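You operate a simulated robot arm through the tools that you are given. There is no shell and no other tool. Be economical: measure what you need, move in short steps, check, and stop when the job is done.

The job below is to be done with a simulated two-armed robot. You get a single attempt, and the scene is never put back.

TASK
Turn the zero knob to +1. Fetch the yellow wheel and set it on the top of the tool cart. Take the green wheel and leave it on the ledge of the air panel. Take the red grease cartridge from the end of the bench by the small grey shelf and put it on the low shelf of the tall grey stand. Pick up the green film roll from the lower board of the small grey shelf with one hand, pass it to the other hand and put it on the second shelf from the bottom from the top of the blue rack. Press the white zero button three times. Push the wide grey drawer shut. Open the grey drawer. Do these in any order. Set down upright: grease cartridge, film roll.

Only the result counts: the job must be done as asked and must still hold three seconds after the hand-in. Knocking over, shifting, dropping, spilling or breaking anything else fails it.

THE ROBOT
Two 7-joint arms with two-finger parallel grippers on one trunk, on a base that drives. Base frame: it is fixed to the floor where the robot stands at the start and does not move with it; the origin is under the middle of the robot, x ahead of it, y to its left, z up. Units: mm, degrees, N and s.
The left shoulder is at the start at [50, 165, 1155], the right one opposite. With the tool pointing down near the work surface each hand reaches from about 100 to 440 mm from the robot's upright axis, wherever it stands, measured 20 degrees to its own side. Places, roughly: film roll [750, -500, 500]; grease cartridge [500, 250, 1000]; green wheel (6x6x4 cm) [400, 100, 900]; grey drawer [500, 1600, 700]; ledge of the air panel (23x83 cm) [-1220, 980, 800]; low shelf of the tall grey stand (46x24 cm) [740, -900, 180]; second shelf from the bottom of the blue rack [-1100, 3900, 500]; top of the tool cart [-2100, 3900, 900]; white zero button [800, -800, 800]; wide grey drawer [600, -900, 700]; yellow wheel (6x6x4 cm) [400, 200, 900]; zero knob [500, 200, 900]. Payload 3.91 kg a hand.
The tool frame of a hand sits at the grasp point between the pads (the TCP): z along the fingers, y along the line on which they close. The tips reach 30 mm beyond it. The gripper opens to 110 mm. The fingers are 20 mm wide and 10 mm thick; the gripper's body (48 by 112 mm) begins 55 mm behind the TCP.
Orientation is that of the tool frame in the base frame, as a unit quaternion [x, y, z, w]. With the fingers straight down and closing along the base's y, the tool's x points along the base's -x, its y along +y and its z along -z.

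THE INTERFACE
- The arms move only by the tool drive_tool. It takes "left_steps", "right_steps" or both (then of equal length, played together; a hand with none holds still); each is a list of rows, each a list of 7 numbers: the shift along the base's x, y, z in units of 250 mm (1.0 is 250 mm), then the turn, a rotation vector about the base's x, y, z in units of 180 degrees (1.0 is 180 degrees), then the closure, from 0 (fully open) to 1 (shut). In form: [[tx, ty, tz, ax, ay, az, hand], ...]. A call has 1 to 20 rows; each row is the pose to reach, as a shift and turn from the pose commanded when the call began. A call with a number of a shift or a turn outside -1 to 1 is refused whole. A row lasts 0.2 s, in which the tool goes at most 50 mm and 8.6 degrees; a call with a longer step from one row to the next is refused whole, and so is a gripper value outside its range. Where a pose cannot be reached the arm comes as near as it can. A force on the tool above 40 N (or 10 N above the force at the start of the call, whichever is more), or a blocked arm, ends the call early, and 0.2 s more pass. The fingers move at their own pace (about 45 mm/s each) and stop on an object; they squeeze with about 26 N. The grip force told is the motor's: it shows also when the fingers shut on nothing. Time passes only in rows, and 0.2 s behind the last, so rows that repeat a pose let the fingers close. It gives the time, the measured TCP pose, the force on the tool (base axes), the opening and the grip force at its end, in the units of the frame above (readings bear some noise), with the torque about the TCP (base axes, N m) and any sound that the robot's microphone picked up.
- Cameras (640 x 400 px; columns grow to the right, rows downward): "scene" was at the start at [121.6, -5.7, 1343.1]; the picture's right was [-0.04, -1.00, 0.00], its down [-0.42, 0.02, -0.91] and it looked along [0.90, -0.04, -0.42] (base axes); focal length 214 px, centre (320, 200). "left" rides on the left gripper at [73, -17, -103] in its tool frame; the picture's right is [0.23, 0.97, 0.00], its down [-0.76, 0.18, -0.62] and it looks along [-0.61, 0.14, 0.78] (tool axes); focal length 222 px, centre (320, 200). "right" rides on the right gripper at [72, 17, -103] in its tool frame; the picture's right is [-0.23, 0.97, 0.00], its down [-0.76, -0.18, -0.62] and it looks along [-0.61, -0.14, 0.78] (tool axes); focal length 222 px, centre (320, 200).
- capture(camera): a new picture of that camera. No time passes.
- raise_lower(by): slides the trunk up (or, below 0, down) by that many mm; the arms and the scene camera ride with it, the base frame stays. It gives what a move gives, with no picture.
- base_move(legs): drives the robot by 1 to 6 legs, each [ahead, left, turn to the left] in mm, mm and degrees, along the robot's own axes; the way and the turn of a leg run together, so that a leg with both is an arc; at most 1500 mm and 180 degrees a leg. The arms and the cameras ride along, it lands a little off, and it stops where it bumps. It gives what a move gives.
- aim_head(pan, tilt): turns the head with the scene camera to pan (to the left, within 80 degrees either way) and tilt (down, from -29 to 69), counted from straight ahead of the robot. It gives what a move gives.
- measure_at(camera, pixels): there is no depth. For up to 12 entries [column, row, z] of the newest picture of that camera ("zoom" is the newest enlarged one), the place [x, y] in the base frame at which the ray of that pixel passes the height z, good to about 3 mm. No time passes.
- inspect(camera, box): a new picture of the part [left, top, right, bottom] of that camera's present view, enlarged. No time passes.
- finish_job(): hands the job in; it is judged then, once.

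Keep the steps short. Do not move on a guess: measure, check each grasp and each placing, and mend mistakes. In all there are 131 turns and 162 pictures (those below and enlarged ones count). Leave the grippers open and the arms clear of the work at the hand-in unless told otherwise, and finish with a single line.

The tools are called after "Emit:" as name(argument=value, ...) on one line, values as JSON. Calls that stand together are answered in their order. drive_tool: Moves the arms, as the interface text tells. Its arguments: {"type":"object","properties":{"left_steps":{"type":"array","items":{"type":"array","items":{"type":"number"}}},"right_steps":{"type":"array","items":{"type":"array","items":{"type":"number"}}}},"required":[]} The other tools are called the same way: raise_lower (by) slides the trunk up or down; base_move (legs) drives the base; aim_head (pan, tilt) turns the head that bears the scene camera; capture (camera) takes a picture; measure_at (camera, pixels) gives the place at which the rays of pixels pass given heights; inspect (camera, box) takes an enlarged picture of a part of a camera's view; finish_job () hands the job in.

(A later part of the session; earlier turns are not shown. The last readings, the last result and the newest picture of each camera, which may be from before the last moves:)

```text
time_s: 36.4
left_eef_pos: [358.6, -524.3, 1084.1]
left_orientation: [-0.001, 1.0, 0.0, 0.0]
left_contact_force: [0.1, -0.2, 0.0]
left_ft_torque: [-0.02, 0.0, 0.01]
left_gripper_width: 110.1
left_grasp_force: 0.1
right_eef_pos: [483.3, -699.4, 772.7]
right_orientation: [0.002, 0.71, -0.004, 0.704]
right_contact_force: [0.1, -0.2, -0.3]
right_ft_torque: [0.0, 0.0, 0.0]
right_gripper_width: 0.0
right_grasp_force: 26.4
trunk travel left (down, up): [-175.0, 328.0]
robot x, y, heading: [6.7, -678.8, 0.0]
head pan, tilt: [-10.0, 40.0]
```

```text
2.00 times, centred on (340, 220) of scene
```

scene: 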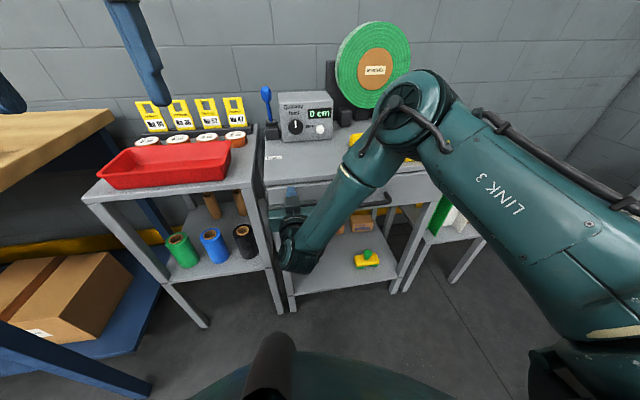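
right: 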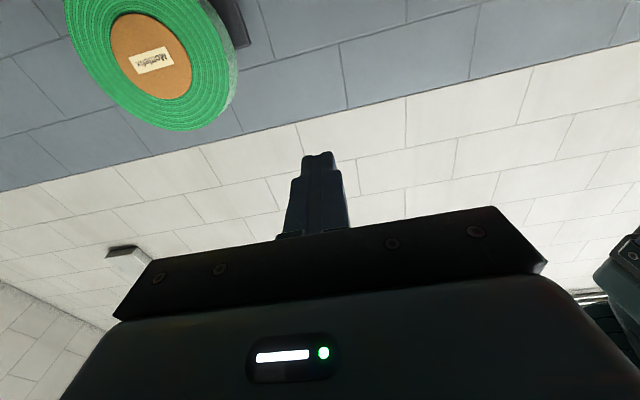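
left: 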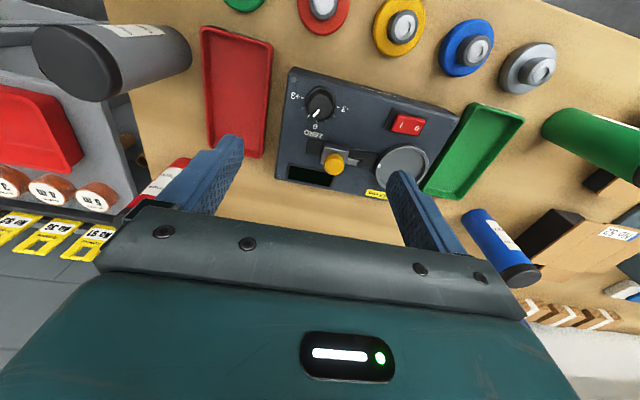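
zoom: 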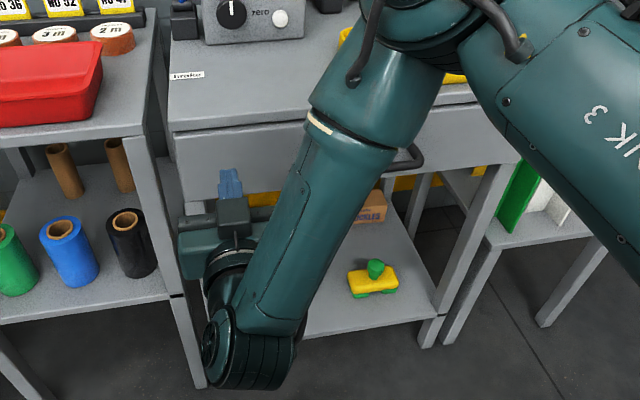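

Drawer looks shut. For the button I'll tilt the hand to 45° (camera clear of the table), raise it to z≈920 at y≈−820.

Emit:
drive_tool(right_steps=[[0, 0, 0.12, 0, 0.042, 0, 1], [0, -0.08, 0.24, 0, 0.084, 0, 1], [0, -0.18, 0.36, 0, 0.126, 0, 1], [0, -0.28, 0.48, 0, 0.168, 0, 1], [0, -0.38, 0.6, 0, 0.21, 0, 1], [0, -0.48, 0.6, 0, 0.25, 0, 1], [0, -0.48, 0.6, 0, 0.25, 0, 1]])

Emit:
base_move(legs=[[180, 0, 0]])

Emit:
capture(camera="right")

Emit:
capture(camera="scene")

```text
time_s: 38.0
left_eef_pos: [358.2, -523.2, 1083.7]
left_orientation: [-0.002, 1.0, 0.0, 0.0]
left_contact_force: [0.8, -0.2, -0.1]
left_ft_torque: [0.03, -0.01, 0.02]
left_gripper_width: 110.1
left_grasp_force: 0.1
right_eef_pos: [484.1, -816.9, 924.6]
right_orientation: [0.001, 0.925, -0.002, 0.379]
right_contact_force: [-0.5, 0.0, 0.1]
right_ft_torque: [-0.01, 0.01, -0.01]
right_gripper_width: 0.1
right_grasp_force: 26.3
trunk travel left (down, up): [-175.0, 328.0]
robot x, y, heading: [6.0, -682.0, 0.0]
head pan, tilt: [-10.0, 40.0]
```

```text
time_s: 39.5
left_eef_pos: [538.8, -523.1, 1084.3]
left_orientation: [-0.001, 1.0, 0.0, -0.001]
left_contact_force: [-0.2, 0.7, 1.0]
left_ft_torque: [0.0, -0.01, -0.02]
left_gripper_width: 110.0
left_grasp_force: 0.0
right_eef_pos: [665.0, -816.9, 923.1]
right_orientation: [0.0, 0.925, -0.003, 0.38]
right_contact_force: [-0.1, 0.3, -0.1]
right_ft_torque: [0.01, -0.01, -0.02]
right_gripper_width: 0.0
right_grasp_force: 26.1
trunk travel left (down, up): [-175.0, 328.0]
robot x, y, heading: [186.5, -677.0, 0.1]
head pan, tilt: [-10.0, 40.0]
```

```text
129 pictures are left
```

right: 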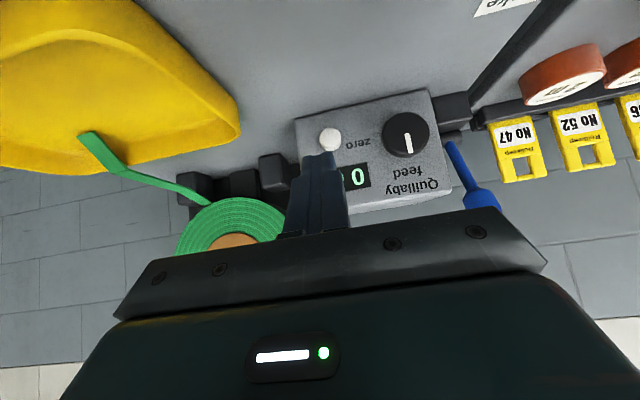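

```text
128 pictures are left
```

scene: 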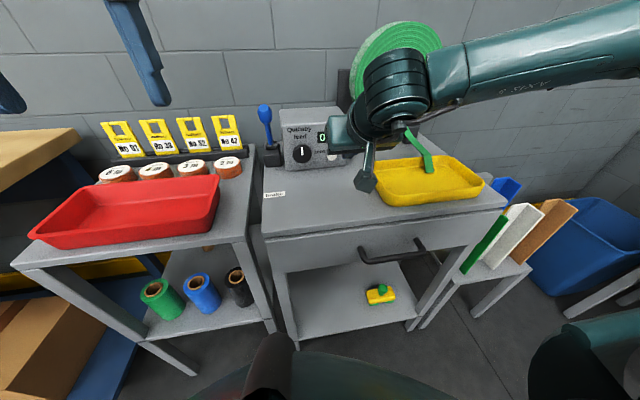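

The right camera sees the white button at (329,138). I measure its ray and the scene's.

Emit:
measure_at(camera="right", pixels=[[329, 138, 800], [329, 138, 830], [329, 138, 860], [405, 135, 830], [405, 135, 850], [295, 118, 800], [430, 90, 800]])

Emit:
measure_at(camera="scene", pixels=[[331, 153, 820], [331, 153, 840], [331, 153, 860], [301, 153, 830], [301, 153, 850], [287, 170, 800], [348, 164, 800]])

```text
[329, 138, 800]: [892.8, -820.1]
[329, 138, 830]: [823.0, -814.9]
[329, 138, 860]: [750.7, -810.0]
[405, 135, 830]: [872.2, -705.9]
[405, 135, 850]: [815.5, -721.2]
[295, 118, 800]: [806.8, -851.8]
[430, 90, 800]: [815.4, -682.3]
```

```text
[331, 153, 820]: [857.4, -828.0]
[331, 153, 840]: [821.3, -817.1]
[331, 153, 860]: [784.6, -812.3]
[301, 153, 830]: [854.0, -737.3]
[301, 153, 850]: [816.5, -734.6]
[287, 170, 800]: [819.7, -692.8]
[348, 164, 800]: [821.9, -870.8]
```

Button ≈ (810,−816,840). I move the fist to TCP (740,−816,855), then check.

Emit:
drive_tool(right_steps=[[0.1, 0, -0.1, 0, 0, 0, 1], [0.2, 0, -0.2, 0, 0, 0, 1], [0.3, 0, -0.27, 0, 0, 0, 1], [0.3, 0, -0.27, 0, 0, 0, 1]])

Emit:
inspect(camera="right", box=[240, 60, 440, 240])

Emit:
inspect(camera="scene", box=[260, 90, 400, 220])

```text
time_s: 40.5
left_eef_pos: [539.5, -524.1, 1084.4]
left_orientation: [-0.002, 1.0, 0.0, 0.0]
left_contact_force: [0.3, 0.3, 0.5]
left_ft_torque: [0.01, 0.02, -0.01]
left_gripper_width: 110.0
left_grasp_force: 0.1
right_eef_pos: [740.2, -815.2, 855.9]
right_orientation: [0.0, 0.925, -0.003, 0.38]
right_contact_force: [-0.3, -0.5, 0.0]
right_ft_torque: [0.0, -0.01, -0.01]
right_gripper_width: 0.1
right_grasp_force: 26.6
trunk travel left (down, up): [-175.0, 328.0]
robot x, y, heading: [186.4, -684.3, -0.0]
head pan, tilt: [-10.0, 40.0]
```

```text
2.22 times, centred on (340, 150) of right
```

zoom: 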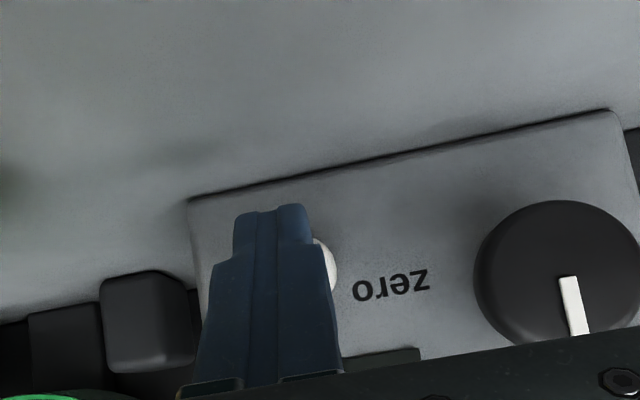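

```text
3.08 times, centred on (330, 155) of scene
```

zoom: 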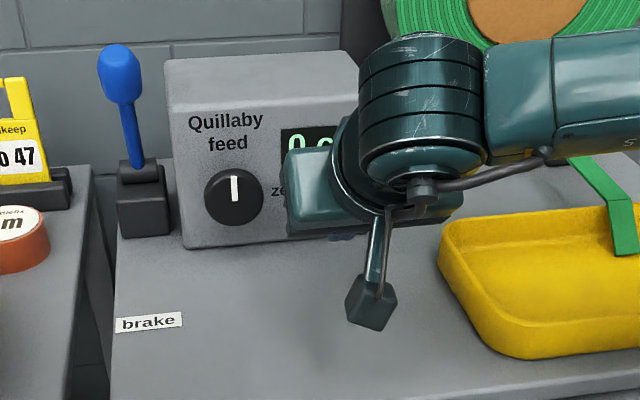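

The button peeks out on the +y side of the tip. I measure its visible edge (≈342,178) more exactly.

Emit:
measure_at(camera="right", pixels=[[343, 180, 830], [343, 180, 840], [343, 180, 850], [339, 166, 840], [424, 111, 800], [254, 150, 800]])

```text
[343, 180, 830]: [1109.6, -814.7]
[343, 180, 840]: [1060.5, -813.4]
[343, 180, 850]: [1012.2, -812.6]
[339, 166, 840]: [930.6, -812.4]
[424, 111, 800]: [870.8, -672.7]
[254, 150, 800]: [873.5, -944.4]
```

Measured with proper geometry: button ≈ (811,−813,835), aligned in y. First press: lower 6 mm and advance in small steps.

Emit:
drive_tool(right_steps=[[0.1, 0.004, -0.025, 0, 0, 0, 1], [0.14, 0.004, -0.025, 0, 0, 0, 1], [0.16, 0.004, -0.025, 0, 0, 0, 1], [0.175, 0.004, -0.025, 0, 0, 0, 1], [0.19, 0.004, -0.025, 0, 0, 0, 1]])

Emit:
inspect(camera="right", box=[240, 60, 440, 240])

```text
time_s: 41.4
left_eef_pos: [534.6, -524.2, 1086.0]
left_orientation: [0.0, 1.0, -0.001, 0.003]
left_contact_force: [-0.1, 0.4, 0.5]
left_ft_torque: [-0.02, 0.04, 0.01]
left_gripper_width: 109.9
left_grasp_force: 0.1
right_eef_pos: [770.8, -812.6, 846.9]
right_orientation: [-0.002, 0.929, -0.003, 0.371]
right_contact_force: [-73.4, -7.8, 25.6]
right_ft_torque: [-0.03, 1.76, -0.13]
right_gripper_width: 0.0
right_grasp_force: 26.2
trunk travel left (down, up): [-175.0, 328.0]
robot x, y, heading: [182.5, -679.0, -0.2]
head pan, tilt: [-10.0, 40.0]
heard: click
stopped in row 4 (right hand): the force on the tool passed its limit at 42 N (the readings are from after the stop); the commanded pose is now the measured one
```

```text
2.22 times, centred on (340, 150) of right
```

zoom: 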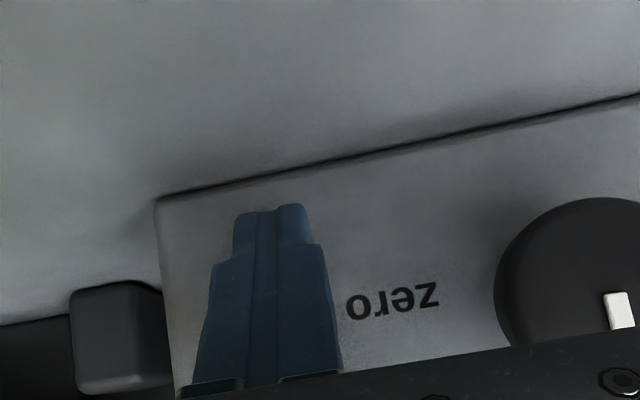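

One click heard. I back off 20 mm and make the second press, a bit gentler, then back off again.

Emit:
drive_tool(right_steps=[[-0.08, 0, 0, 0, 0, 0, 1], [-0.08, 0, 0, 0, 0, 0, 1], [-0.08, 0, 0, 0, 0, 0, 1]])

Emit:
drive_tool(right_steps=[[0.06, 0, 0, 0, 0, 0, 1], [0.08, 0, 0, 0, 0, 0, 1], [0.09, 0, 0, 0, 0, 0, 1], [0.095, 0, 0, 0, 0, 0, 1], [0.04, 0, 0, 0, 0, 0, 1], [0, 0, 0, 0, 0, 0, 1]])

```text
time_s: 42.2
left_eef_pos: [539.2, -524.1, 1084.5]
left_orientation: [-0.001, 1.0, 0.0, 0.0]
left_contact_force: [0.4, -0.2, 0.3]
left_ft_torque: [0.01, -0.01, 0.0]
left_gripper_width: 109.9
left_grasp_force: 0.0
right_eef_pos: [757.6, -814.2, 848.3]
right_orientation: [0.0, 0.927, -0.003, 0.375]
right_contact_force: [-0.3, -0.1, 1.4]
right_ft_torque: [0.01, -0.01, -0.03]
right_gripper_width: 0.0
right_grasp_force: 25.9
trunk travel left (down, up): [-175.0, 328.0]
robot x, y, heading: [186.8, -674.0, 0.1]
head pan, tilt: [-10.0, 40.0]
```

```text
time_s: 43.2
left_eef_pos: [536.9, -523.5, 1085.0]
left_orientation: [-0.001, 1.0, 0.0, 0.0]
left_contact_force: [-0.5, 0.5, 1.0]
left_ft_torque: [-0.03, 0.01, -0.01]
left_gripper_width: 109.9
left_grasp_force: 0.1
right_eef_pos: [775.1, -810.9, 841.3]
right_orientation: [-0.003, 0.93, -0.004, 0.366]
right_contact_force: [-13.4, -0.1, -5.8]
right_ft_torque: [0.03, 0.37, 0.02]
right_gripper_width: 0.0
right_grasp_force: 25.8
trunk travel left (down, up): [-175.0, 328.0]
robot x, y, heading: [188.0, -677.2, -0.1]
head pan, tilt: [-10.0, 40.0]
heard: click
stopped in row 5 (right hand): the force on the tool passed its limit at 40 N (the readings are from after the stop); the commanded pose is now the measured one
```

Second click. Back off 25 mm and up 5 mm, check view.

Emit:
drive_tool(right_steps=[[-0.1, -0.01, 0.02, 0, 0, 0, 1], [-0.1, -0.01, 0.02, 0, 0, 0, 1], [-0.1, -0.01, 0.02, 0, 0, 0, 1]])

Emit:
inspect(camera="right", box=[240, 60, 440, 240])

```text
time_s: 44.0
left_eef_pos: [538.4, -523.1, 1085.0]
left_orientation: [0.0, 1.0, 0.0, 0.0]
left_contact_force: [-0.3, -0.1, 0.4]
left_ft_torque: [0.01, 0.0, -0.01]
left_gripper_width: 109.6
left_grasp_force: 0.1
right_eef_pos: [750.1, -814.3, 850.8]
right_orientation: [0.0, 0.929, -0.004, 0.369]
right_contact_force: [0.4, 1.2, 0.5]
right_ft_torque: [-0.02, 0.02, -0.04]
right_gripper_width: 0.2
right_grasp_force: 25.9
trunk travel left (down, up): [-175.0, 328.0]
robot x, y, heading: [186.6, -679.8, 0.1]
head pan, tilt: [-10.0, 40.0]
```

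```text
2.22 times, centred on (340, 150) of right
```

zoom: 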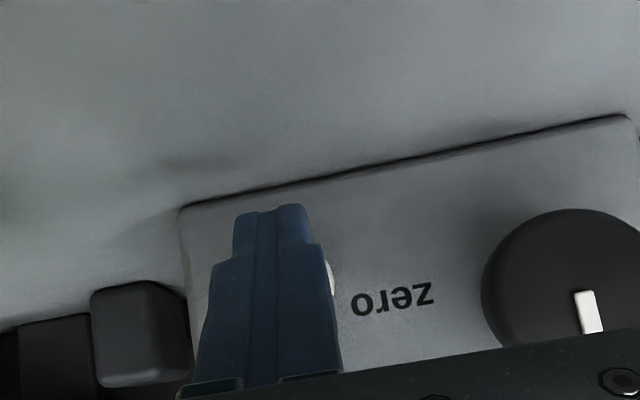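

Third press, up to x≈775, then back.

Emit:
drive_tool(right_steps=[[0.06, 0, 0, 0, 0, 0, 1], [0.08, 0, 0, 0, 0, 0, 1], [0.09, 0, 0, 0, 0, 0, 1], [0.1, 0, 0, 0, 0, 0, 1], [0.04, 0, 0, 0, 0, 0, 1], [-0.1, 0, 0, 0, 0, 0, 1]])

```text
time_s: 45.4
left_eef_pos: [537.2, -523.7, 1083.8]
left_orientation: [-0.001, 1.0, 0.001, 0.0]
left_contact_force: [-0.1, 1.1, -0.1]
left_ft_torque: [-0.02, 0.01, 0.0]
left_gripper_width: 109.9
left_grasp_force: 0.1
right_eef_pos: [727.6, -814.3, 850.7]
right_orientation: [0.0, 0.929, -0.004, 0.371]
right_contact_force: [-0.8, -0.6, 0.2]
right_ft_torque: [0.01, 0.01, 0.0]
right_gripper_width: 0.1
right_grasp_force: 25.7
trunk travel left (down, up): [-175.0, 328.0]
robot x, y, heading: [187.2, -678.8, -0.1]
head pan, tilt: [-10.0, 40.0]
heard: click
```

Three clicks in all. I raise and retract the right hand, then measure the small shelf and film roll from the scene.

Emit:
drive_tool(right_steps=[[-0.1, 0, 0.15, 0, 0, 0, 1], [-0.22, 0, 0.3, 0, 0, 0, 0.8], [-0.34, 0, 0.45, 0, 0, 0, 0.5], [-0.46, 0, 0.6, 0, 0, 0, 0.2], [-0.58, 0, 0.7, 0, 0, 0, 0]])

Emit:
aim_head(pan=20, tilt=40)

Emit:
capture(camera="scene")

Emit:
capture(camera="left")

```text
time_s: 46.6
left_eef_pos: [537.4, -524.9, 1083.6]
left_orientation: [-0.001, 1.0, 0.0, -0.001]
left_contact_force: [-0.3, -1.2, -0.7]
left_ft_torque: [0.0, -0.02, 0.04]
left_gripper_width: 109.8
left_grasp_force: 0.0
right_eef_pos: [581.4, -814.4, 1025.4]
right_orientation: [0.0, 0.929, -0.005, 0.37]
right_contact_force: [-0.3, -0.2, 0.5]
right_ft_torque: [-0.01, 0.0, 0.02]
right_gripper_width: 82.9
right_grasp_force: 0.0
trunk travel left (down, up): [-175.0, 328.0]
robot x, y, heading: [187.0, -680.8, -0.0]
head pan, tilt: [-10.0, 40.0]
```

```text
time_s: 47.6
left_eef_pos: [538.2, -524.5, 1084.3]
left_orientation: [-0.001, 1.0, 0.0, 0.0]
left_contact_force: [-0.3, -0.4, 1.1]
left_ft_torque: [0.01, 0.01, 0.01]
left_gripper_width: 110.0
left_grasp_force: 0.0
right_eef_pos: [583.0, -812.8, 1025.0]
right_orientation: [-0.002, 0.929, -0.003, 0.37]
right_contact_force: [0.3, -0.3, -0.3]
right_ft_torque: [0.02, 0.02, 0.0]
right_gripper_width: 109.8
right_grasp_force: 0.0
trunk travel left (down, up): [-175.0, 328.0]
robot x, y, heading: [187.3, -677.2, 0.1]
head pan, tilt: [20.0, 40.0]
```

```text
123 pictures are left
```

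scene: 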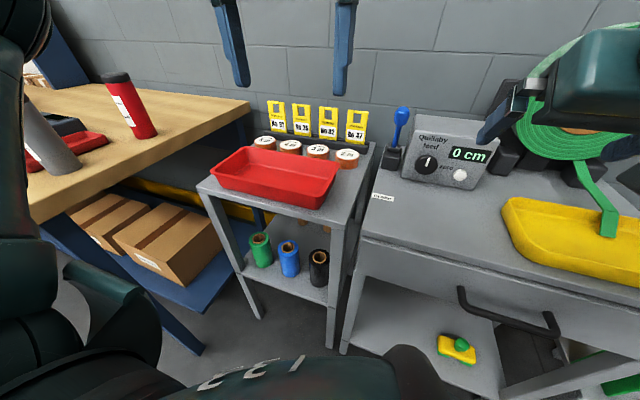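

```text
122 pictures are left
```

left: 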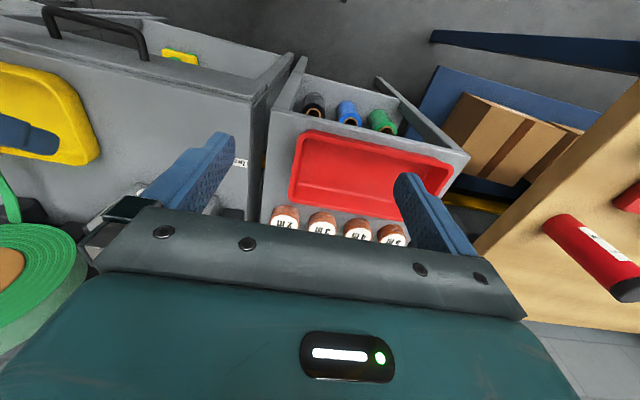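

I triangulate the small shelf's top corners and the green film roll.

Emit:
measure_at(camera="scene", pixels=[[198, 187, 760], [198, 187, 800], [340, 229, 760], [340, 229, 800], [259, 238, 560], [259, 238, 600], [264, 267, 480], [264, 267, 500], [248, 276, 480], [249, 101, 885], [249, 112, 885], [328, 305, 480]])

Emit:
measure_at(camera="left", pixels=[[470, 156, 760], [470, 156, 800], [272, 112, 760], [272, 112, 800], [377, 117, 560], [377, 117, 600], [475, 255, 885], [560, 220, 890]])

```text
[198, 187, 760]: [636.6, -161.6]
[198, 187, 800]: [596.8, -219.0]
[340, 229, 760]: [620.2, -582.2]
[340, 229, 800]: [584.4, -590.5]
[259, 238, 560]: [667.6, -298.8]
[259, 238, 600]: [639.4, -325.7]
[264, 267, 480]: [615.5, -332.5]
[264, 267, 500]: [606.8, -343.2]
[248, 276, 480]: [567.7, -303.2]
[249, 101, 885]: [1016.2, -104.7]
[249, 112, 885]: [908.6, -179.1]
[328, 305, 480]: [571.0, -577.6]
```

```text
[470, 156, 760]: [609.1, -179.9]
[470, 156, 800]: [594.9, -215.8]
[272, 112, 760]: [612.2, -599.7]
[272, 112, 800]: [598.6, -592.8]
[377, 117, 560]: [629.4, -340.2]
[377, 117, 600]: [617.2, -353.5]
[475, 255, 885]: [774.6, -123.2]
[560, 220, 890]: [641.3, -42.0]
```

Small shelf: top z≈800, front x≈596, y −217…−592. For the cartridge I raise the trunk 150, drive to about (267,−340) and turn 20° left.

Emit:
raise_lower(by=150)

Emit:
base_move(legs=[[0, 340, 0], [60, 0, 20]])

Emit:
capture(camera="left")

Emit:
capture(camera="scene")

```text
time_s: 49.3
left_eef_pos: [537.4, -524.4, 1235.1]
left_orientation: [-0.001, 1.0, 0.0, 0.0]
left_contact_force: [0.3, -0.5, -0.2]
left_ft_torque: [0.0, 0.0, 0.01]
left_gripper_width: 109.9
left_grasp_force: 0.1
right_eef_pos: [582.2, -813.1, 1174.6]
right_orientation: [-0.002, 0.929, -0.003, 0.37]
right_contact_force: [0.4, 0.4, 0.1]
right_ft_torque: [0.06, 0.0, 0.0]
right_gripper_width: 110.3
right_grasp_force: 0.1
trunk travel left (down, up): [-325.0, 178.0]
robot x, y, heading: [186.0, -678.3, 0.2]
head pan, tilt: [20.0, 40.0]
```

```text
time_s: 54.1
left_eef_pos: [525.6, -69.9, 1234.5]
left_orientation: [-0.171, 0.985, -0.001, 0.0]
left_contact_force: [0.0, -0.3, 0.7]
left_ft_torque: [-0.03, -0.03, 0.03]
left_gripper_width: 109.7
left_grasp_force: 0.1
right_eef_pos: [664.1, -326.7, 1175.0]
right_orientation: [-0.159, 0.915, 0.059, 0.365]
right_contact_force: [0.3, -0.1, 0.0]
right_ft_torque: [0.0, -0.04, 0.0]
right_gripper_width: 110.1
right_grasp_force: 0.0
trunk travel left (down, up): [-325.0, 178.0]
robot x, y, heading: [247.3, -335.0, 19.7]
head pan, tilt: [20.0, 40.0]
stopped in leg 2: the robot was blocked; the commanded pose is now the measured one
```

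```text
121 pictures are left
```

left: 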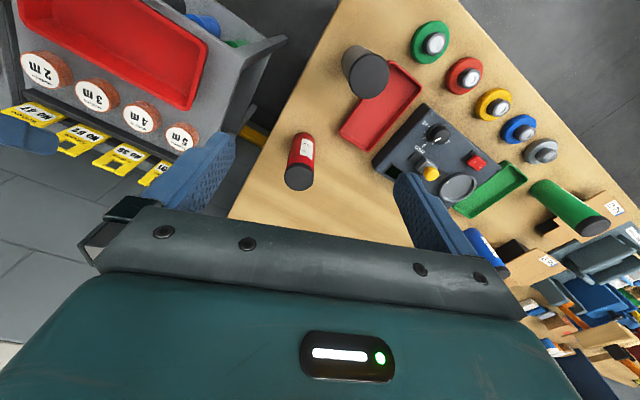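

```text
120 pictures are left
```

scene: 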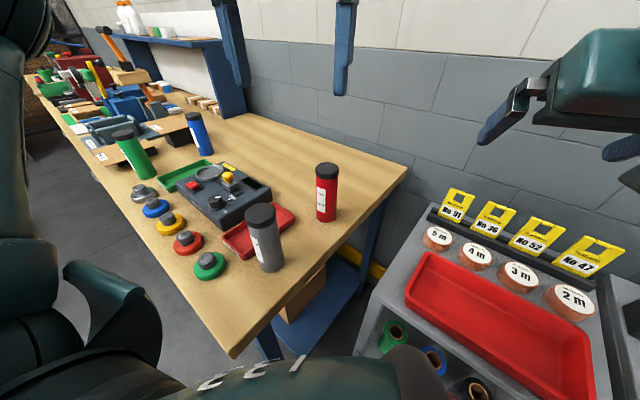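

Blocked at the last bit (already at heading 19.7°). The cartridge is well visible: scene cap (327,171), left cam cap (298,180). Measure.

Emit:
measure_at(camera="scene", pixels=[[327, 170, 1020], [327, 170, 1040], [326, 216, 880], [326, 216, 900], [337, 200, 960], [315, 200, 960]])

Emit:
measure_at(camera="left", pixels=[[298, 180, 1020], [298, 180, 1040], [303, 138, 880], [303, 138, 900], [367, 82, 1020], [367, 82, 1040], [345, 60, 1040], [389, 78, 1040]])

```text
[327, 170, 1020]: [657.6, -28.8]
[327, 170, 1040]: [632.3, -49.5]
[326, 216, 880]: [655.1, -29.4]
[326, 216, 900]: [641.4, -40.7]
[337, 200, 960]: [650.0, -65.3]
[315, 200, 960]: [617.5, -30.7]
```

```text
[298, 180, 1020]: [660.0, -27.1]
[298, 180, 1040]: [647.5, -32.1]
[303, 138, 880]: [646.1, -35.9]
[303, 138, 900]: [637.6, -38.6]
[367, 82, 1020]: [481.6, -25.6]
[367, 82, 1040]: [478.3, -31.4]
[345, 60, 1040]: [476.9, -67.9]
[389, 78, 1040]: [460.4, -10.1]
```

Cartridge centre ≈ (652,−32), z 885–1020, ⌀≈45; grey one stands at (481,−27). I bring the left hand to a 45° pre-grasp pose at azimuth 40°, 140 mm back.

Emit:
drive_tool(left_steps=[[0.03, -0.017, -0.05, 0.0209, -0.0362, 0.0175, 0], [0.066, -0.035, -0.15, 0.0418, -0.0724, 0.0351, 0], [0.1, -0.052, -0.25, 0.0628, -0.1087, 0.0526, 0], [0.133, -0.07, -0.37, 0.0837, -0.1449, 0.0701, 0], [0.167, -0.087, -0.49, 0.1046, -0.1811, 0.0877, 0], [0.2, -0.104, -0.6, 0.1255, -0.2173, 0.1052, 0], [0.2, -0.104, -0.6, 0.1255, -0.2173, 0.1052, 0]])

Emit:
capture(camera="left")

Emit:
inspect(camera="scene", box=[200, 80, 440, 280])

```text
time_s: 55.7
left_eef_pos: [576.2, -96.1, 1083.7]
left_orientation: [-0.314, 0.869, 0.131, 0.36]
left_contact_force: [-0.2, 0.1, -0.3]
left_ft_torque: [0.01, -0.03, -0.01]
left_gripper_width: 110.1
left_grasp_force: 0.1
right_eef_pos: [664.1, -326.5, 1175.9]
right_orientation: [-0.159, 0.915, 0.059, 0.365]
right_contact_force: [0.4, -0.8, -0.5]
right_ft_torque: [-0.01, 0.01, -0.02]
right_gripper_width: 110.0
right_grasp_force: 0.1
trunk travel left (down, up): [-325.0, 178.0]
robot x, y, heading: [245.7, -335.0, 19.7]
head pan, tilt: [20.0, 40.0]
```

```text
119 pictures are left
```

left: 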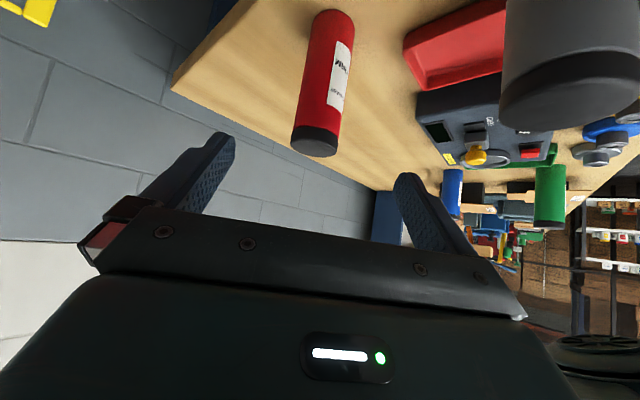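

```text
2.00 times, centred on (320, 180) of scene
```

zoom: 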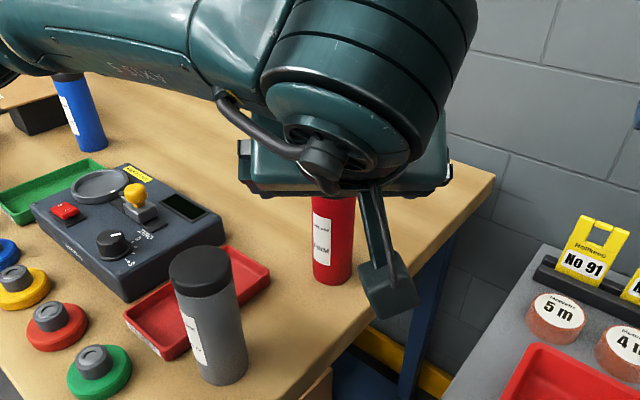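

Aligned. I slide in 140 mm along the approach line and stop before closing.

Emit:
drive_tool(left_steps=[[0.076, 0.0636, -0.099, 0, 0, 0, 0], [0.152, 0.127, -0.198, 0, 0, 0, 0], [0.228, 0.191, -0.297, 0, 0, 0, 0], [0.304, 0.254, -0.396, 0, 0, 0, 0], [0.304, 0.254, -0.396, 0, 0, 0, 0]])

Emit:
capture(camera="left")

Emit:
inspect(camera="scene", box=[220, 100, 420, 280])

```text
time_s: 56.9
left_eef_pos: [652.2, -30.7, 985.1]
left_orientation: [-0.313, 0.869, 0.131, 0.36]
left_contact_force: [0.1, 1.4, 0.3]
left_ft_torque: [-0.02, -0.02, -0.01]
left_gripper_width: 110.0
left_grasp_force: 0.0
right_eef_pos: [664.0, -326.8, 1174.7]
right_orientation: [-0.159, 0.915, 0.059, 0.366]
right_contact_force: [0.8, -0.3, 0.0]
right_ft_torque: [0.0, 0.02, 0.01]
right_gripper_width: 110.2
right_grasp_force: 0.1
trunk travel left (down, up): [-325.0, 178.0]
robot x, y, heading: [246.5, -335.1, 19.6]
head pan, tilt: [20.0, 40.0]
```

```text
117 pictures are left
```

left: 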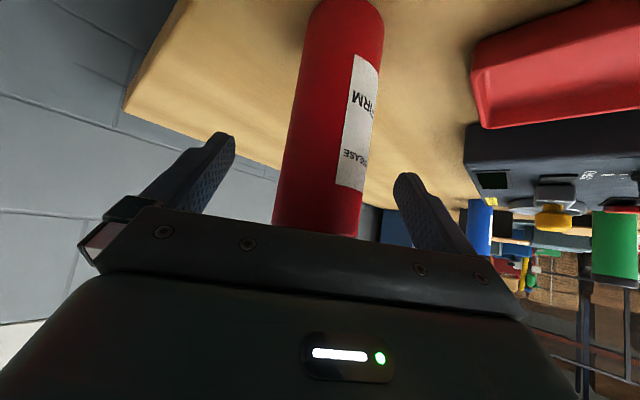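

```text
2.22 times, centred on (320, 190) of scene
```

zoom: 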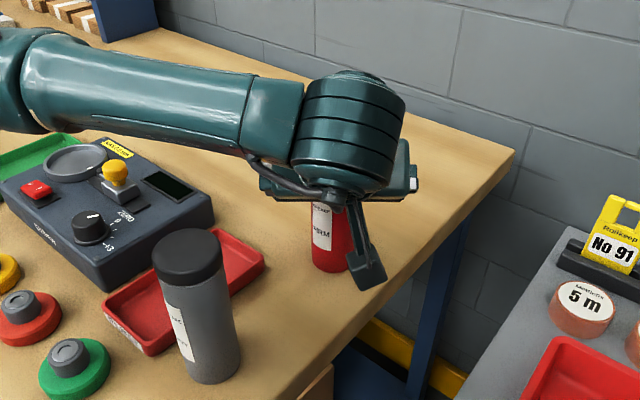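

Cartridge is between the fingers. Close, then lift.

Emit:
drive_tool(left_steps=[[0, 0, 0, 0, 0, 0, 0.3], [0, 0, 0, 0, 0, 0, 0.6], [0, 0, 0, 0, 0, 0, 1], [0, 0, 0, 0, 0, 0, 1], [0, 0, 0, 0, 0, 0, 1]])

Emit:
drive_tool(left_steps=[[0, 0, 0.04, 0, 0, 0, 1], [0, 0, 0.15, 0, 0, 0, 1], [0, 0, 0.3, 0, 0, 0, 1], [0, 0, 0.48, 0, 0, 0, 1], [0, 0, 0.66, 0, 0, 0, 1]])

Emit:
capture(camera="left")

```text
time_s: 58.1
left_eef_pos: [652.4, -30.9, 985.1]
left_orientation: [-0.312, 0.87, 0.131, 0.359]
left_contact_force: [-1.2, 1.5, 1.2]
left_ft_torque: [0.05, -0.03, 0.02]
left_gripper_width: 50.5
left_grasp_force: 26.3
right_eef_pos: [664.4, -327.6, 1176.0]
right_orientation: [-0.159, 0.915, 0.059, 0.365]
right_contact_force: [0.1, 0.5, 0.0]
right_ft_torque: [0.02, -0.02, 0.03]
right_gripper_width: 110.0
right_grasp_force: 0.0
trunk travel left (down, up): [-325.0, 178.0]
robot x, y, heading: [246.3, -332.3, 19.7]
head pan, tilt: [20.0, 40.0]
```

```text
time_s: 59.3
left_eef_pos: [650.6, -32.9, 1153.4]
left_orientation: [-0.313, 0.869, 0.132, 0.359]
left_contact_force: [0.4, -0.1, -3.5]
left_ft_torque: [-0.01, 0.02, 0.03]
left_gripper_width: 50.4
left_grasp_force: 25.6
right_eef_pos: [663.9, -325.5, 1176.3]
right_orientation: [-0.158, 0.916, 0.059, 0.365]
right_contact_force: [0.3, 0.1, -0.2]
right_ft_torque: [0.0, 0.02, -0.02]
right_gripper_width: 109.8
right_grasp_force: 0.1
trunk travel left (down, up): [-325.0, 178.0]
robot x, y, heading: [246.5, -334.9, 19.7]
head pan, tilt: [20.0, 40.0]
```

```text
115 pictures are left
```

left: 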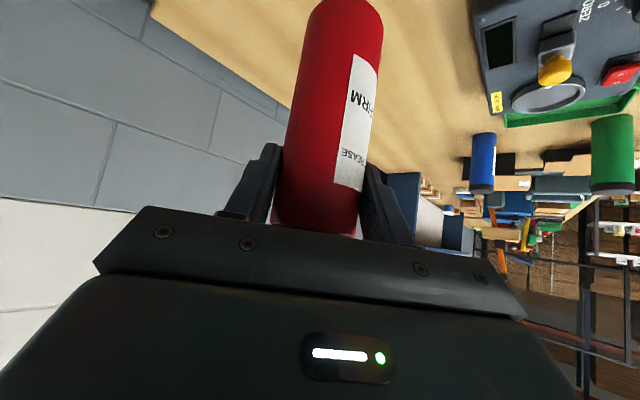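

Held firmly (50 mm). I back out, straighten the heading and drive right to y≈−1000 in front of the stand.

Emit:
base_move(legs=[[-100, 0, 0], [0, 0, -19.7], [0, -320, 0], [0, -330, 0]])

Emit:
aim_head(pan=5, tilt=50)

Emit:
capture(camera="scene")

```text
time_s: 67.6
left_eef_pos: [633.9, -869.9, 1152.7]
left_orientation: [-0.162, 0.91, 0.069, 0.375]
left_contact_force: [0.1, 0.6, -3.9]
left_ft_torque: [0.0, 0.03, 0.01]
left_gripper_width: 50.3
left_grasp_force: 25.6
right_eef_pos: [549.0, -1150.6, 1175.2]
right_orientation: [-0.002, 0.929, -0.003, 0.371]
right_contact_force: [0.2, 0.5, -0.5]
right_ft_torque: [-0.02, -0.02, 0.0]
right_gripper_width: 110.0
right_grasp_force: 0.0
trunk travel left (down, up): [-325.0, 178.0]
robot x, y, heading: [150.6, -1016.1, 0.3]
head pan, tilt: [20.0, 40.0]
```

```text
time_s: 68.4
left_eef_pos: [634.5, -870.2, 1151.9]
left_orientation: [-0.162, 0.91, 0.069, 0.376]
left_contact_force: [-0.3, -0.8, -3.9]
left_ft_torque: [-0.01, 0.01, 0.06]
left_gripper_width: 50.0
left_grasp_force: 25.9
right_eef_pos: [548.7, -1151.7, 1174.8]
right_orientation: [-0.002, 0.929, -0.004, 0.37]
right_contact_force: [-0.5, 0.0, -0.3]
right_ft_torque: [0.02, 0.01, 0.01]
right_gripper_width: 110.1
right_grasp_force: 0.1
trunk travel left (down, up): [-325.0, 178.0]
robot x, y, heading: [150.1, -1016.2, 0.3]
head pan, tilt: [5.0, 50.0]
```

```text
114 pictures are left
```

scene: 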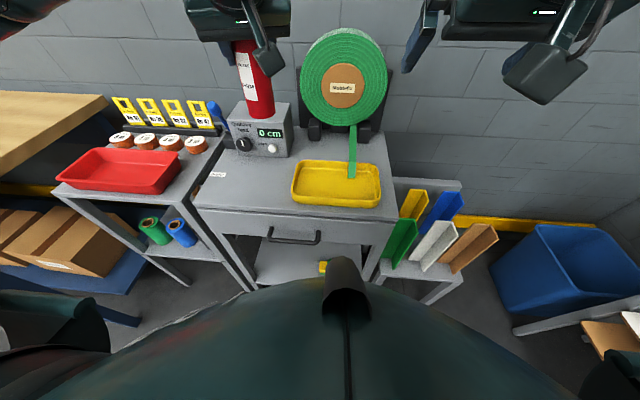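

I back up 250 and lower the trunk 320, then look at the low shelf.

Emit:
base_move(legs=[[-250, 0, 0]])

Emit:
aim_head(pan=10, tilt=40)

Emit:
inspect(camera="scene", box=[240, 180, 440, 320])

Emit:
raise_lower(by=-320)

Emit:
capture(camera="scene")

```text
time_s: 70.2
left_eef_pos: [389.8, -868.8, 1152.7]
left_orientation: [-0.164, 0.91, 0.069, 0.375]
left_contact_force: [0.7, -0.2, -4.4]
left_ft_torque: [0.0, 0.0, 0.0]
left_gripper_width: 50.7
left_grasp_force: 26.1
right_eef_pos: [304.9, -1152.0, 1174.3]
right_orientation: [-0.003, 0.929, -0.003, 0.37]
right_contact_force: [-0.9, 0.8, 0.3]
right_ft_torque: [0.04, 0.02, 0.0]
right_gripper_width: 110.2
right_grasp_force: 0.0
trunk travel left (down, up): [-325.0, 178.0]
robot x, y, heading: [-91.2, -1019.9, 0.3]
head pan, tilt: [5.0, 50.0]
```

```text
time_s: 70.9
left_eef_pos: [390.0, -869.9, 1151.5]
left_orientation: [-0.163, 0.91, 0.069, 0.376]
left_contact_force: [0.1, 0.4, -4.4]
left_ft_torque: [-0.02, 0.0, -0.03]
left_gripper_width: 50.3
left_grasp_force: 26.9
right_eef_pos: [304.6, -1152.1, 1175.7]
right_orientation: [-0.003, 0.929, -0.003, 0.369]
right_contact_force: [-0.1, -0.8, 1.0]
right_ft_torque: [-0.01, 0.0, -0.01]
right_gripper_width: 109.9
right_grasp_force: 0.0
trunk travel left (down, up): [-325.0, 178.0]
robot x, y, heading: [-89.0, -1019.9, 0.3]
head pan, tilt: [10.0, 40.0]
```

```text
2.86 times, centred on (340, 250) of scene
```

zoom: 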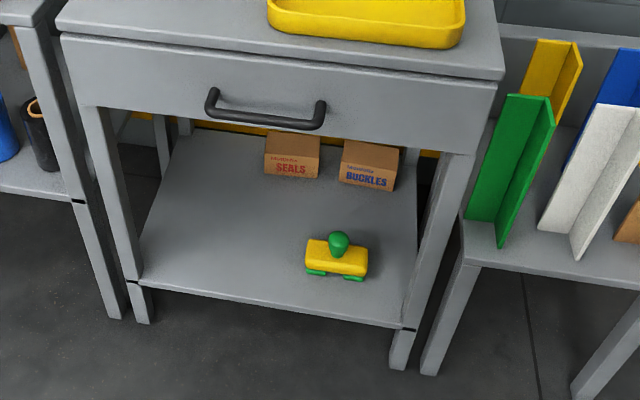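

```text
time_s: 74.1
left_eef_pos: [390.0, -870.3, 831.7]
left_orientation: [-0.163, 0.91, 0.069, 0.376]
left_contact_force: [0.3, -0.9, -4.2]
left_ft_torque: [0.0, 0.04, -0.01]
left_gripper_width: 50.2
left_grasp_force: 25.9
right_eef_pos: [305.0, -1152.4, 855.4]
right_orientation: [-0.003, 0.929, -0.003, 0.37]
right_contact_force: [-0.1, 0.2, 0.0]
right_ft_torque: [-0.02, 0.01, -0.01]
right_gripper_width: 109.9
right_grasp_force: 0.0
trunk travel left (down, up): [-5.0, 498.0]
robot x, y, heading: [-95.5, -1020.8, 0.0]
head pan, tilt: [10.0, 40.0]
```

```text
112 pictures are left
```

scene: 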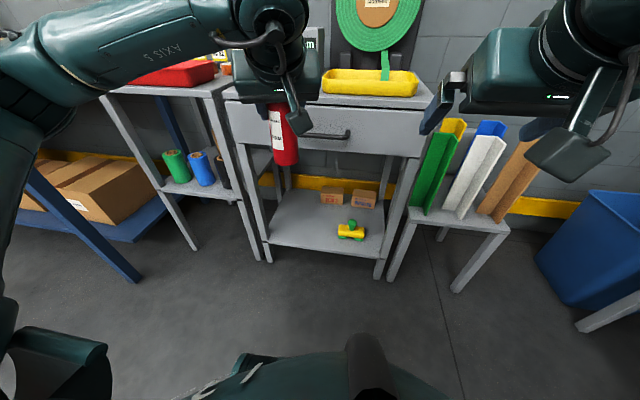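

Triangulate the low shelf's front corners and items using the zoom (high view) and the new scene (low view).

Emit:
measure_at(camera="zoom", pixels=[[140, 281, 180], [140, 281, 240], [140, 281, 300], [403, 327, 180], [403, 327, 240], [403, 327, 300], [337, 278, 180], [337, 278, 240], [290, 175, 240], [305, 270, 240], [368, 278, 240]])

Emit:
measure_at(camera="scene", pixels=[[267, 241, 180], [267, 241, 240], [267, 241, 300], [382, 260, 180], [382, 260, 240], [382, 260, 300], [350, 240, 180], [350, 240, 240], [332, 203, 240]])

Emit:
inspect(camera="scene", box=[220, 150, 420, 290])

```text
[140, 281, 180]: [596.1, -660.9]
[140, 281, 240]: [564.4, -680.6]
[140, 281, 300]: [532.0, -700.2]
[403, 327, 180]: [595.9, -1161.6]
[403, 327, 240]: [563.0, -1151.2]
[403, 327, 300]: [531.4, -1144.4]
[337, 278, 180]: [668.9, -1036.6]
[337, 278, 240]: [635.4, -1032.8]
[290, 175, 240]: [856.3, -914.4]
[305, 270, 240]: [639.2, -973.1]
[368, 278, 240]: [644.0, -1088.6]
```

```text
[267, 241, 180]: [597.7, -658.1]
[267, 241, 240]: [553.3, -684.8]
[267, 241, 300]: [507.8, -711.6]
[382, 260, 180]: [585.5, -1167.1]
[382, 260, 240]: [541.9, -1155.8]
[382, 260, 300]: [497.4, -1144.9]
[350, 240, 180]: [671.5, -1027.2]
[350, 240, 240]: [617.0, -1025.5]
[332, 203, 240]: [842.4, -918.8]
```

```text
2.86 times, centred on (320, 220) of scene
```

zoom: 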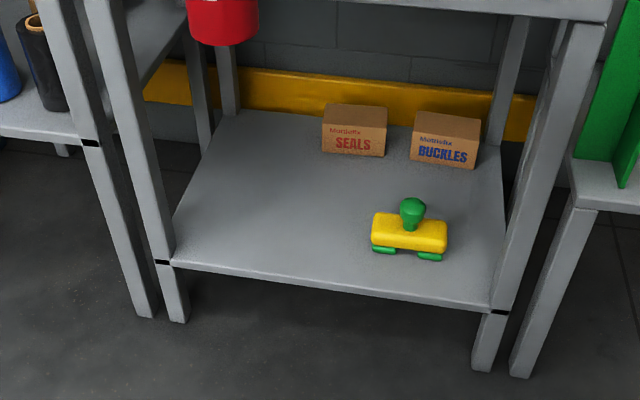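

Low shelf: z≈180, front x≈596, y −660…−1165; free at about (700,−840). I lower the left hand outside first, in two calls.

Emit:
drive_tool(left_steps=[[0, 0.02, -0.18, 0, 0, 0, 1], [0, 0.04, -0.36, 0, 0, 0, 1], [0, 0.06, -0.54, 0, 0, 0, 1], [0, 0.08, -0.72, 0, 0, 0, 1], [0, 0.1, -0.9, 0, 0, 0, 1], [0, 0.12, -1, 0, 0, 0, 1]])

Emit:
drive_tool(left_steps=[[0, 0, -0.18, 0, 0, 0, 1], [0, 0, -0.36, 0, 0, 0, 1], [0, 0, -0.54, 0, 0, 0, 1], [0, 0, -0.72, 0, 0, 0, 1], [0, 0, -0.9, 0, 0, 0, 1], [0, 0, -1, 0, 0, 0, 1]])

Emit:
capture(camera="scene")

```text
time_s: 75.5
left_eef_pos: [389.9, -840.0, 583.3]
left_orientation: [-0.164, 0.909, 0.07, 0.376]
left_contact_force: [-0.7, 0.0, -4.3]
left_ft_torque: [-0.01, -0.01, 0.01]
left_gripper_width: 50.3
left_grasp_force: 26.1
right_eef_pos: [305.0, -1152.7, 855.7]
right_orientation: [-0.003, 0.929, -0.004, 0.369]
right_contact_force: [-0.3, 0.1, 0.3]
right_ft_torque: [-0.01, -0.01, 0.03]
right_gripper_width: 109.8
right_grasp_force: 0.0
trunk travel left (down, up): [-5.0, 498.0]
robot x, y, heading: [-96.3, -1019.3, 0.3]
head pan, tilt: [10.0, 40.0]
```

```text
time_s: 76.9
left_eef_pos: [386.6, -839.8, 331.6]
left_orientation: [-0.163, 0.91, 0.069, 0.376]
left_contact_force: [-1.1, 0.0, -4.5]
left_ft_torque: [0.0, -0.02, -0.01]
left_gripper_width: 50.4
left_grasp_force: 26.4
right_eef_pos: [306.4, -1152.5, 853.9]
right_orientation: [-0.003, 0.929, -0.003, 0.37]
right_contact_force: [-0.3, 0.1, -0.3]
right_ft_torque: [0.01, -0.02, 0.0]
right_gripper_width: 109.8
right_grasp_force: 0.1
trunk travel left (down, up): [-5.0, 498.0]
robot x, y, heading: [-92.1, -1019.4, 0.6]
head pan, tilt: [10.0, 40.0]
```

```text
110 pictures are left
```

scene: 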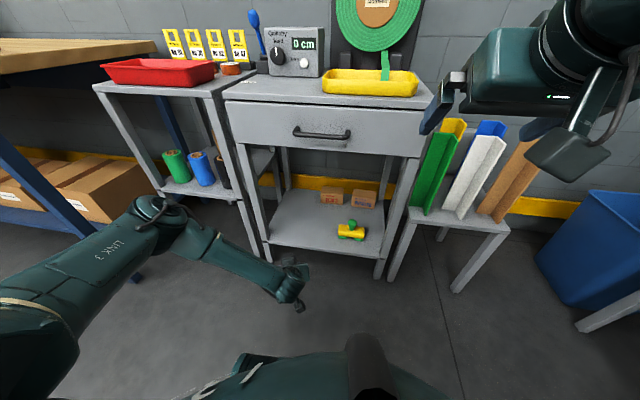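

Reachable. The right hand must rise to clear the table top before driving in. Then drive ahead 310.

Emit:
drive_tool(right_steps=[[-0.1, 0, 0.15, 0, 0, 0, 0], [-0.2, 0, 0.3, 0, 0, 0, 0], [-0.3, 0, 0.45, 0, 0, 0, 0], [-0.4, 0, 0.6, 0, 0, 0, 0], [-0.4, 0, 0.75, 0, 0, 0, 0]])

Emit:
base_move(legs=[[200, 0, 0]])

Emit:
capture(camera="scene")

Emit:
capture(camera="left")

```text
time_s: 78.1
left_eef_pos: [387.7, -839.2, 331.2]
left_orientation: [-0.161, 0.91, 0.069, 0.376]
left_contact_force: [0.2, 0.9, -3.7]
left_ft_torque: [-0.03, 0.07, -0.01]
left_gripper_width: 50.4
left_grasp_force: 26.1
right_eef_pos: [205.9, -1152.5, 1043.0]
right_orientation: [-0.003, 0.93, -0.003, 0.369]
right_contact_force: [0.4, 0.7, -0.1]
right_ft_torque: [0.05, -0.02, 0.0]
right_gripper_width: 109.9
right_grasp_force: 0.0
trunk travel left (down, up): [-5.0, 498.0]
robot x, y, heading: [-90.7, -1023.3, 0.2]
head pan, tilt: [10.0, 40.0]
```

```text
time_s: 79.7
left_eef_pos: [584.6, -839.4, 332.0]
left_orientation: [-0.163, 0.91, 0.069, 0.376]
left_contact_force: [-0.3, -0.6, -3.3]
left_ft_torque: [0.01, 0.02, -0.04]
left_gripper_width: 50.2
left_grasp_force: 26.2
right_eef_pos: [403.2, -1150.5, 1042.8]
right_orientation: [-0.002, 0.929, -0.003, 0.37]
right_contact_force: [-0.8, -0.2, -0.4]
right_ft_torque: [0.0, -0.01, 0.02]
right_gripper_width: 110.1
right_grasp_force: 0.1
trunk travel left (down, up): [-5.0, 498.0]
robot x, y, heading: [105.1, -1016.1, 0.2]
head pan, tilt: [10.0, 40.0]
```

```text
109 pictures are left
```

scene: 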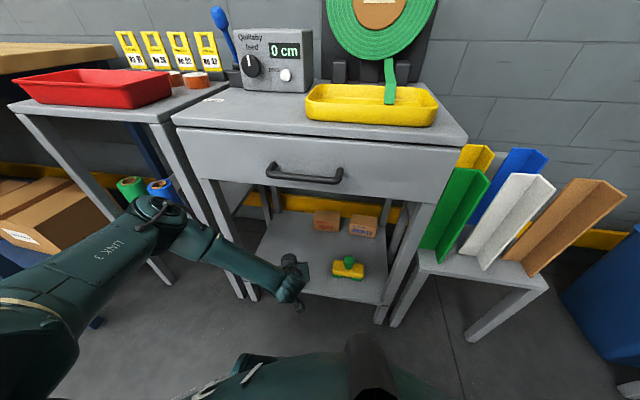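

```text
108 pictures are left
```

left: 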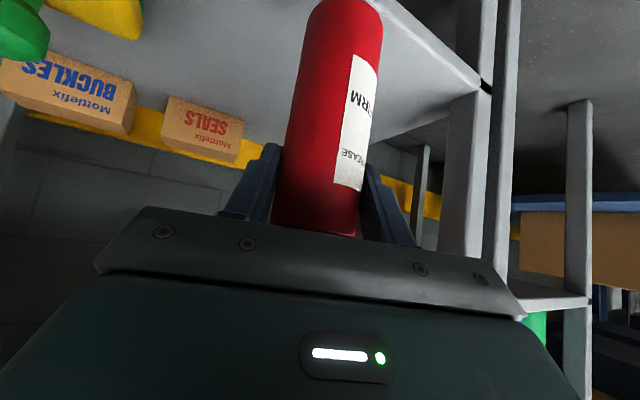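

Clear. Drive in 105 more, then lower to set down.

Emit:
base_move(legs=[[105, 0, 0]])

Emit:
drive_tool(left_steps=[[0, 0, -0.08, 0, 0, 0, 1], [0, 0, -0.14, 0, 0, 0, 1], [0, 0, -0.17, 0, 0, 0, 1], [0, 0, -0.185, 0, 0, 0, 1]])

Emit:
capture(camera="left")

Emit:
inspect(camera="scene", box=[160, 150, 420, 330])

```text
time_s: 80.9
left_eef_pos: [689.0, -838.8, 332.6]
left_orientation: [-0.162, 0.91, 0.069, 0.376]
left_contact_force: [-0.3, -0.3, -4.4]
left_ft_torque: [-0.02, 0.06, 0.0]
left_gripper_width: 50.2
left_grasp_force: 25.8
right_eef_pos: [507.3, -1150.8, 1042.7]
right_orientation: [-0.002, 0.929, -0.003, 0.37]
right_contact_force: [0.1, 0.6, -0.5]
right_ft_torque: [0.01, -0.04, -0.02]
right_gripper_width: 110.3
right_grasp_force: 0.0
trunk travel left (down, up): [-5.0, 498.0]
robot x, y, heading: [206.7, -1018.2, 0.0]
head pan, tilt: [10.0, 40.0]
```

```text
time_s: 81.9
left_eef_pos: [689.3, -838.8, 286.1]
left_orientation: [-0.163, 0.91, 0.069, 0.375]
left_contact_force: [-0.1, -0.8, -1.9]
left_ft_torque: [-0.05, 0.03, -0.02]
left_gripper_width: 50.2
left_grasp_force: 26.6
right_eef_pos: [507.2, -1152.0, 1042.2]
right_orientation: [-0.002, 0.929, -0.003, 0.369]
right_contact_force: [0.3, -1.2, -0.9]
right_ft_torque: [0.02, 0.0, -0.01]
right_gripper_width: 110.0
right_grasp_force: 0.1
trunk travel left (down, up): [-5.0, 498.0]
robot x, y, heading: [207.6, -1015.8, 0.3]
head pan, tilt: [10.0, 40.0]
```

```text
107 pictures are left
```

left: 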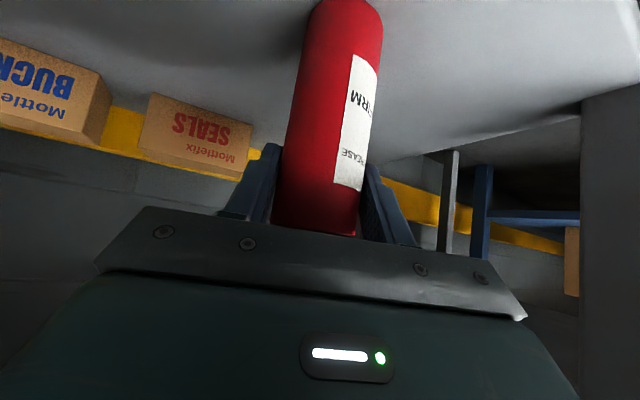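

```text
2.22 times, centred on (290, 240) of scene
```

zoom: 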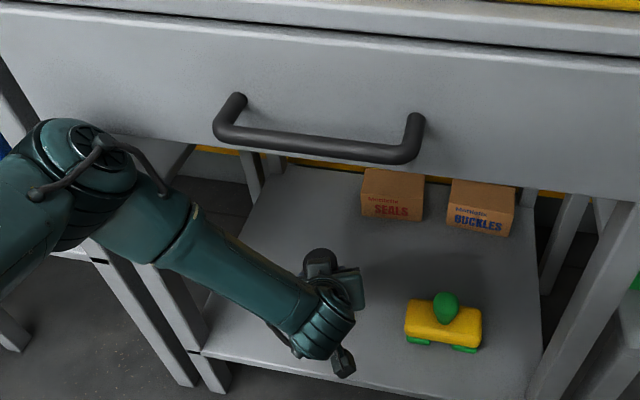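

Weight is beginning to come off (−4 → −1.9 N). Lower a few more millimetres.

Emit:
drive_tool(left_steps=[[0, 0, -0.008, 0, 0, 0, 1], [0, 0, -0.016, 0, 0, 0, 1]])

```text
time_s: 82.5
left_eef_pos: [691.8, -838.7, 284.7]
left_orientation: [-0.163, 0.908, 0.069, 0.379]
left_contact_force: [-4.8, 1.9, 19.9]
left_ft_torque: [0.04, -0.2, 0.04]
left_gripper_width: 50.7
left_grasp_force: 25.9
right_eef_pos: [505.6, -1151.0, 1043.4]
right_orientation: [-0.002, 0.929, -0.003, 0.371]
right_contact_force: [0.7, -0.1, 0.3]
right_ft_torque: [0.02, -0.02, 0.0]
right_gripper_width: 109.9
right_grasp_force: 0.1
trunk travel left (down, up): [-5.0, 498.0]
robot x, y, heading: [210.0, -1016.8, 0.2]
head pan, tilt: [10.0, 40.0]
```

On the shelf (20 N). I relieve 2 mm, open, and retract backward.

Emit:
drive_tool(left_steps=[[0, 0, 0.012, 0, 0, 0, 1], [0, 0, 0.012, 0, 0, 0, 0.8], [0, 0, 0.012, 0, 0, 0, 0.5], [0, 0, 0.012, 0, 0, 0, 0.2], [0, 0, 0.012, 0, 0, 0, 0], [0, 0, 0.012, 0, 0, 0, 0], [-0.07, -0.026, 0.08, 0, 0, 0, 0], [-0.17, -0.063, 0.17, 0, 0, 0, 0], [-0.28, -0.1, 0.25, 0, 0, 0, 0], [-0.4, -0.15, 0.3, 0, 0, 0, 0]])

Emit:
capture(camera="left")

```text
time_s: 84.5
left_eef_pos: [625.2, -854.0, 351.5]
left_orientation: [-0.171, 0.9, 0.079, 0.392]
left_contact_force: [1.6, 1.5, -1.5]
left_ft_torque: [0.09, -0.17, 0.07]
left_gripper_width: 109.8
left_grasp_force: 0.1
right_eef_pos: [506.0, -1150.2, 1043.5]
right_orientation: [-0.002, 0.929, -0.003, 0.37]
right_contact_force: [-0.6, -0.5, 0.0]
right_ft_torque: [-0.01, 0.03, -0.01]
right_gripper_width: 110.0
right_grasp_force: 0.2
trunk travel left (down, up): [-5.0, 498.0]
robot x, y, heading: [207.9, -1014.7, 0.1]
head pan, tilt: [10.0, 40.0]
stopped in row 10 (left hand): the force on the tool passed its limit at 70 N (the readings are from after the stop); the commanded pose is now the measured one
```

```text
105 pictures are left
```

left: 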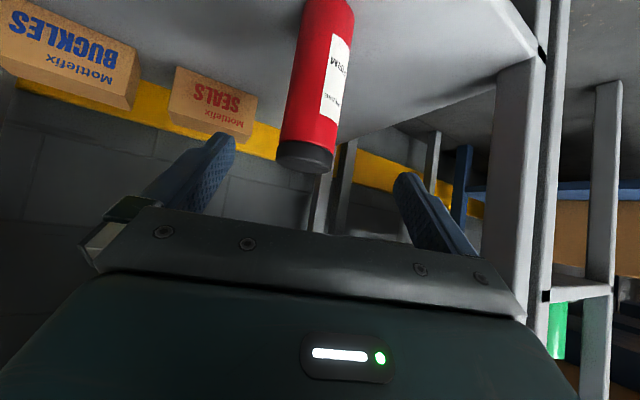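

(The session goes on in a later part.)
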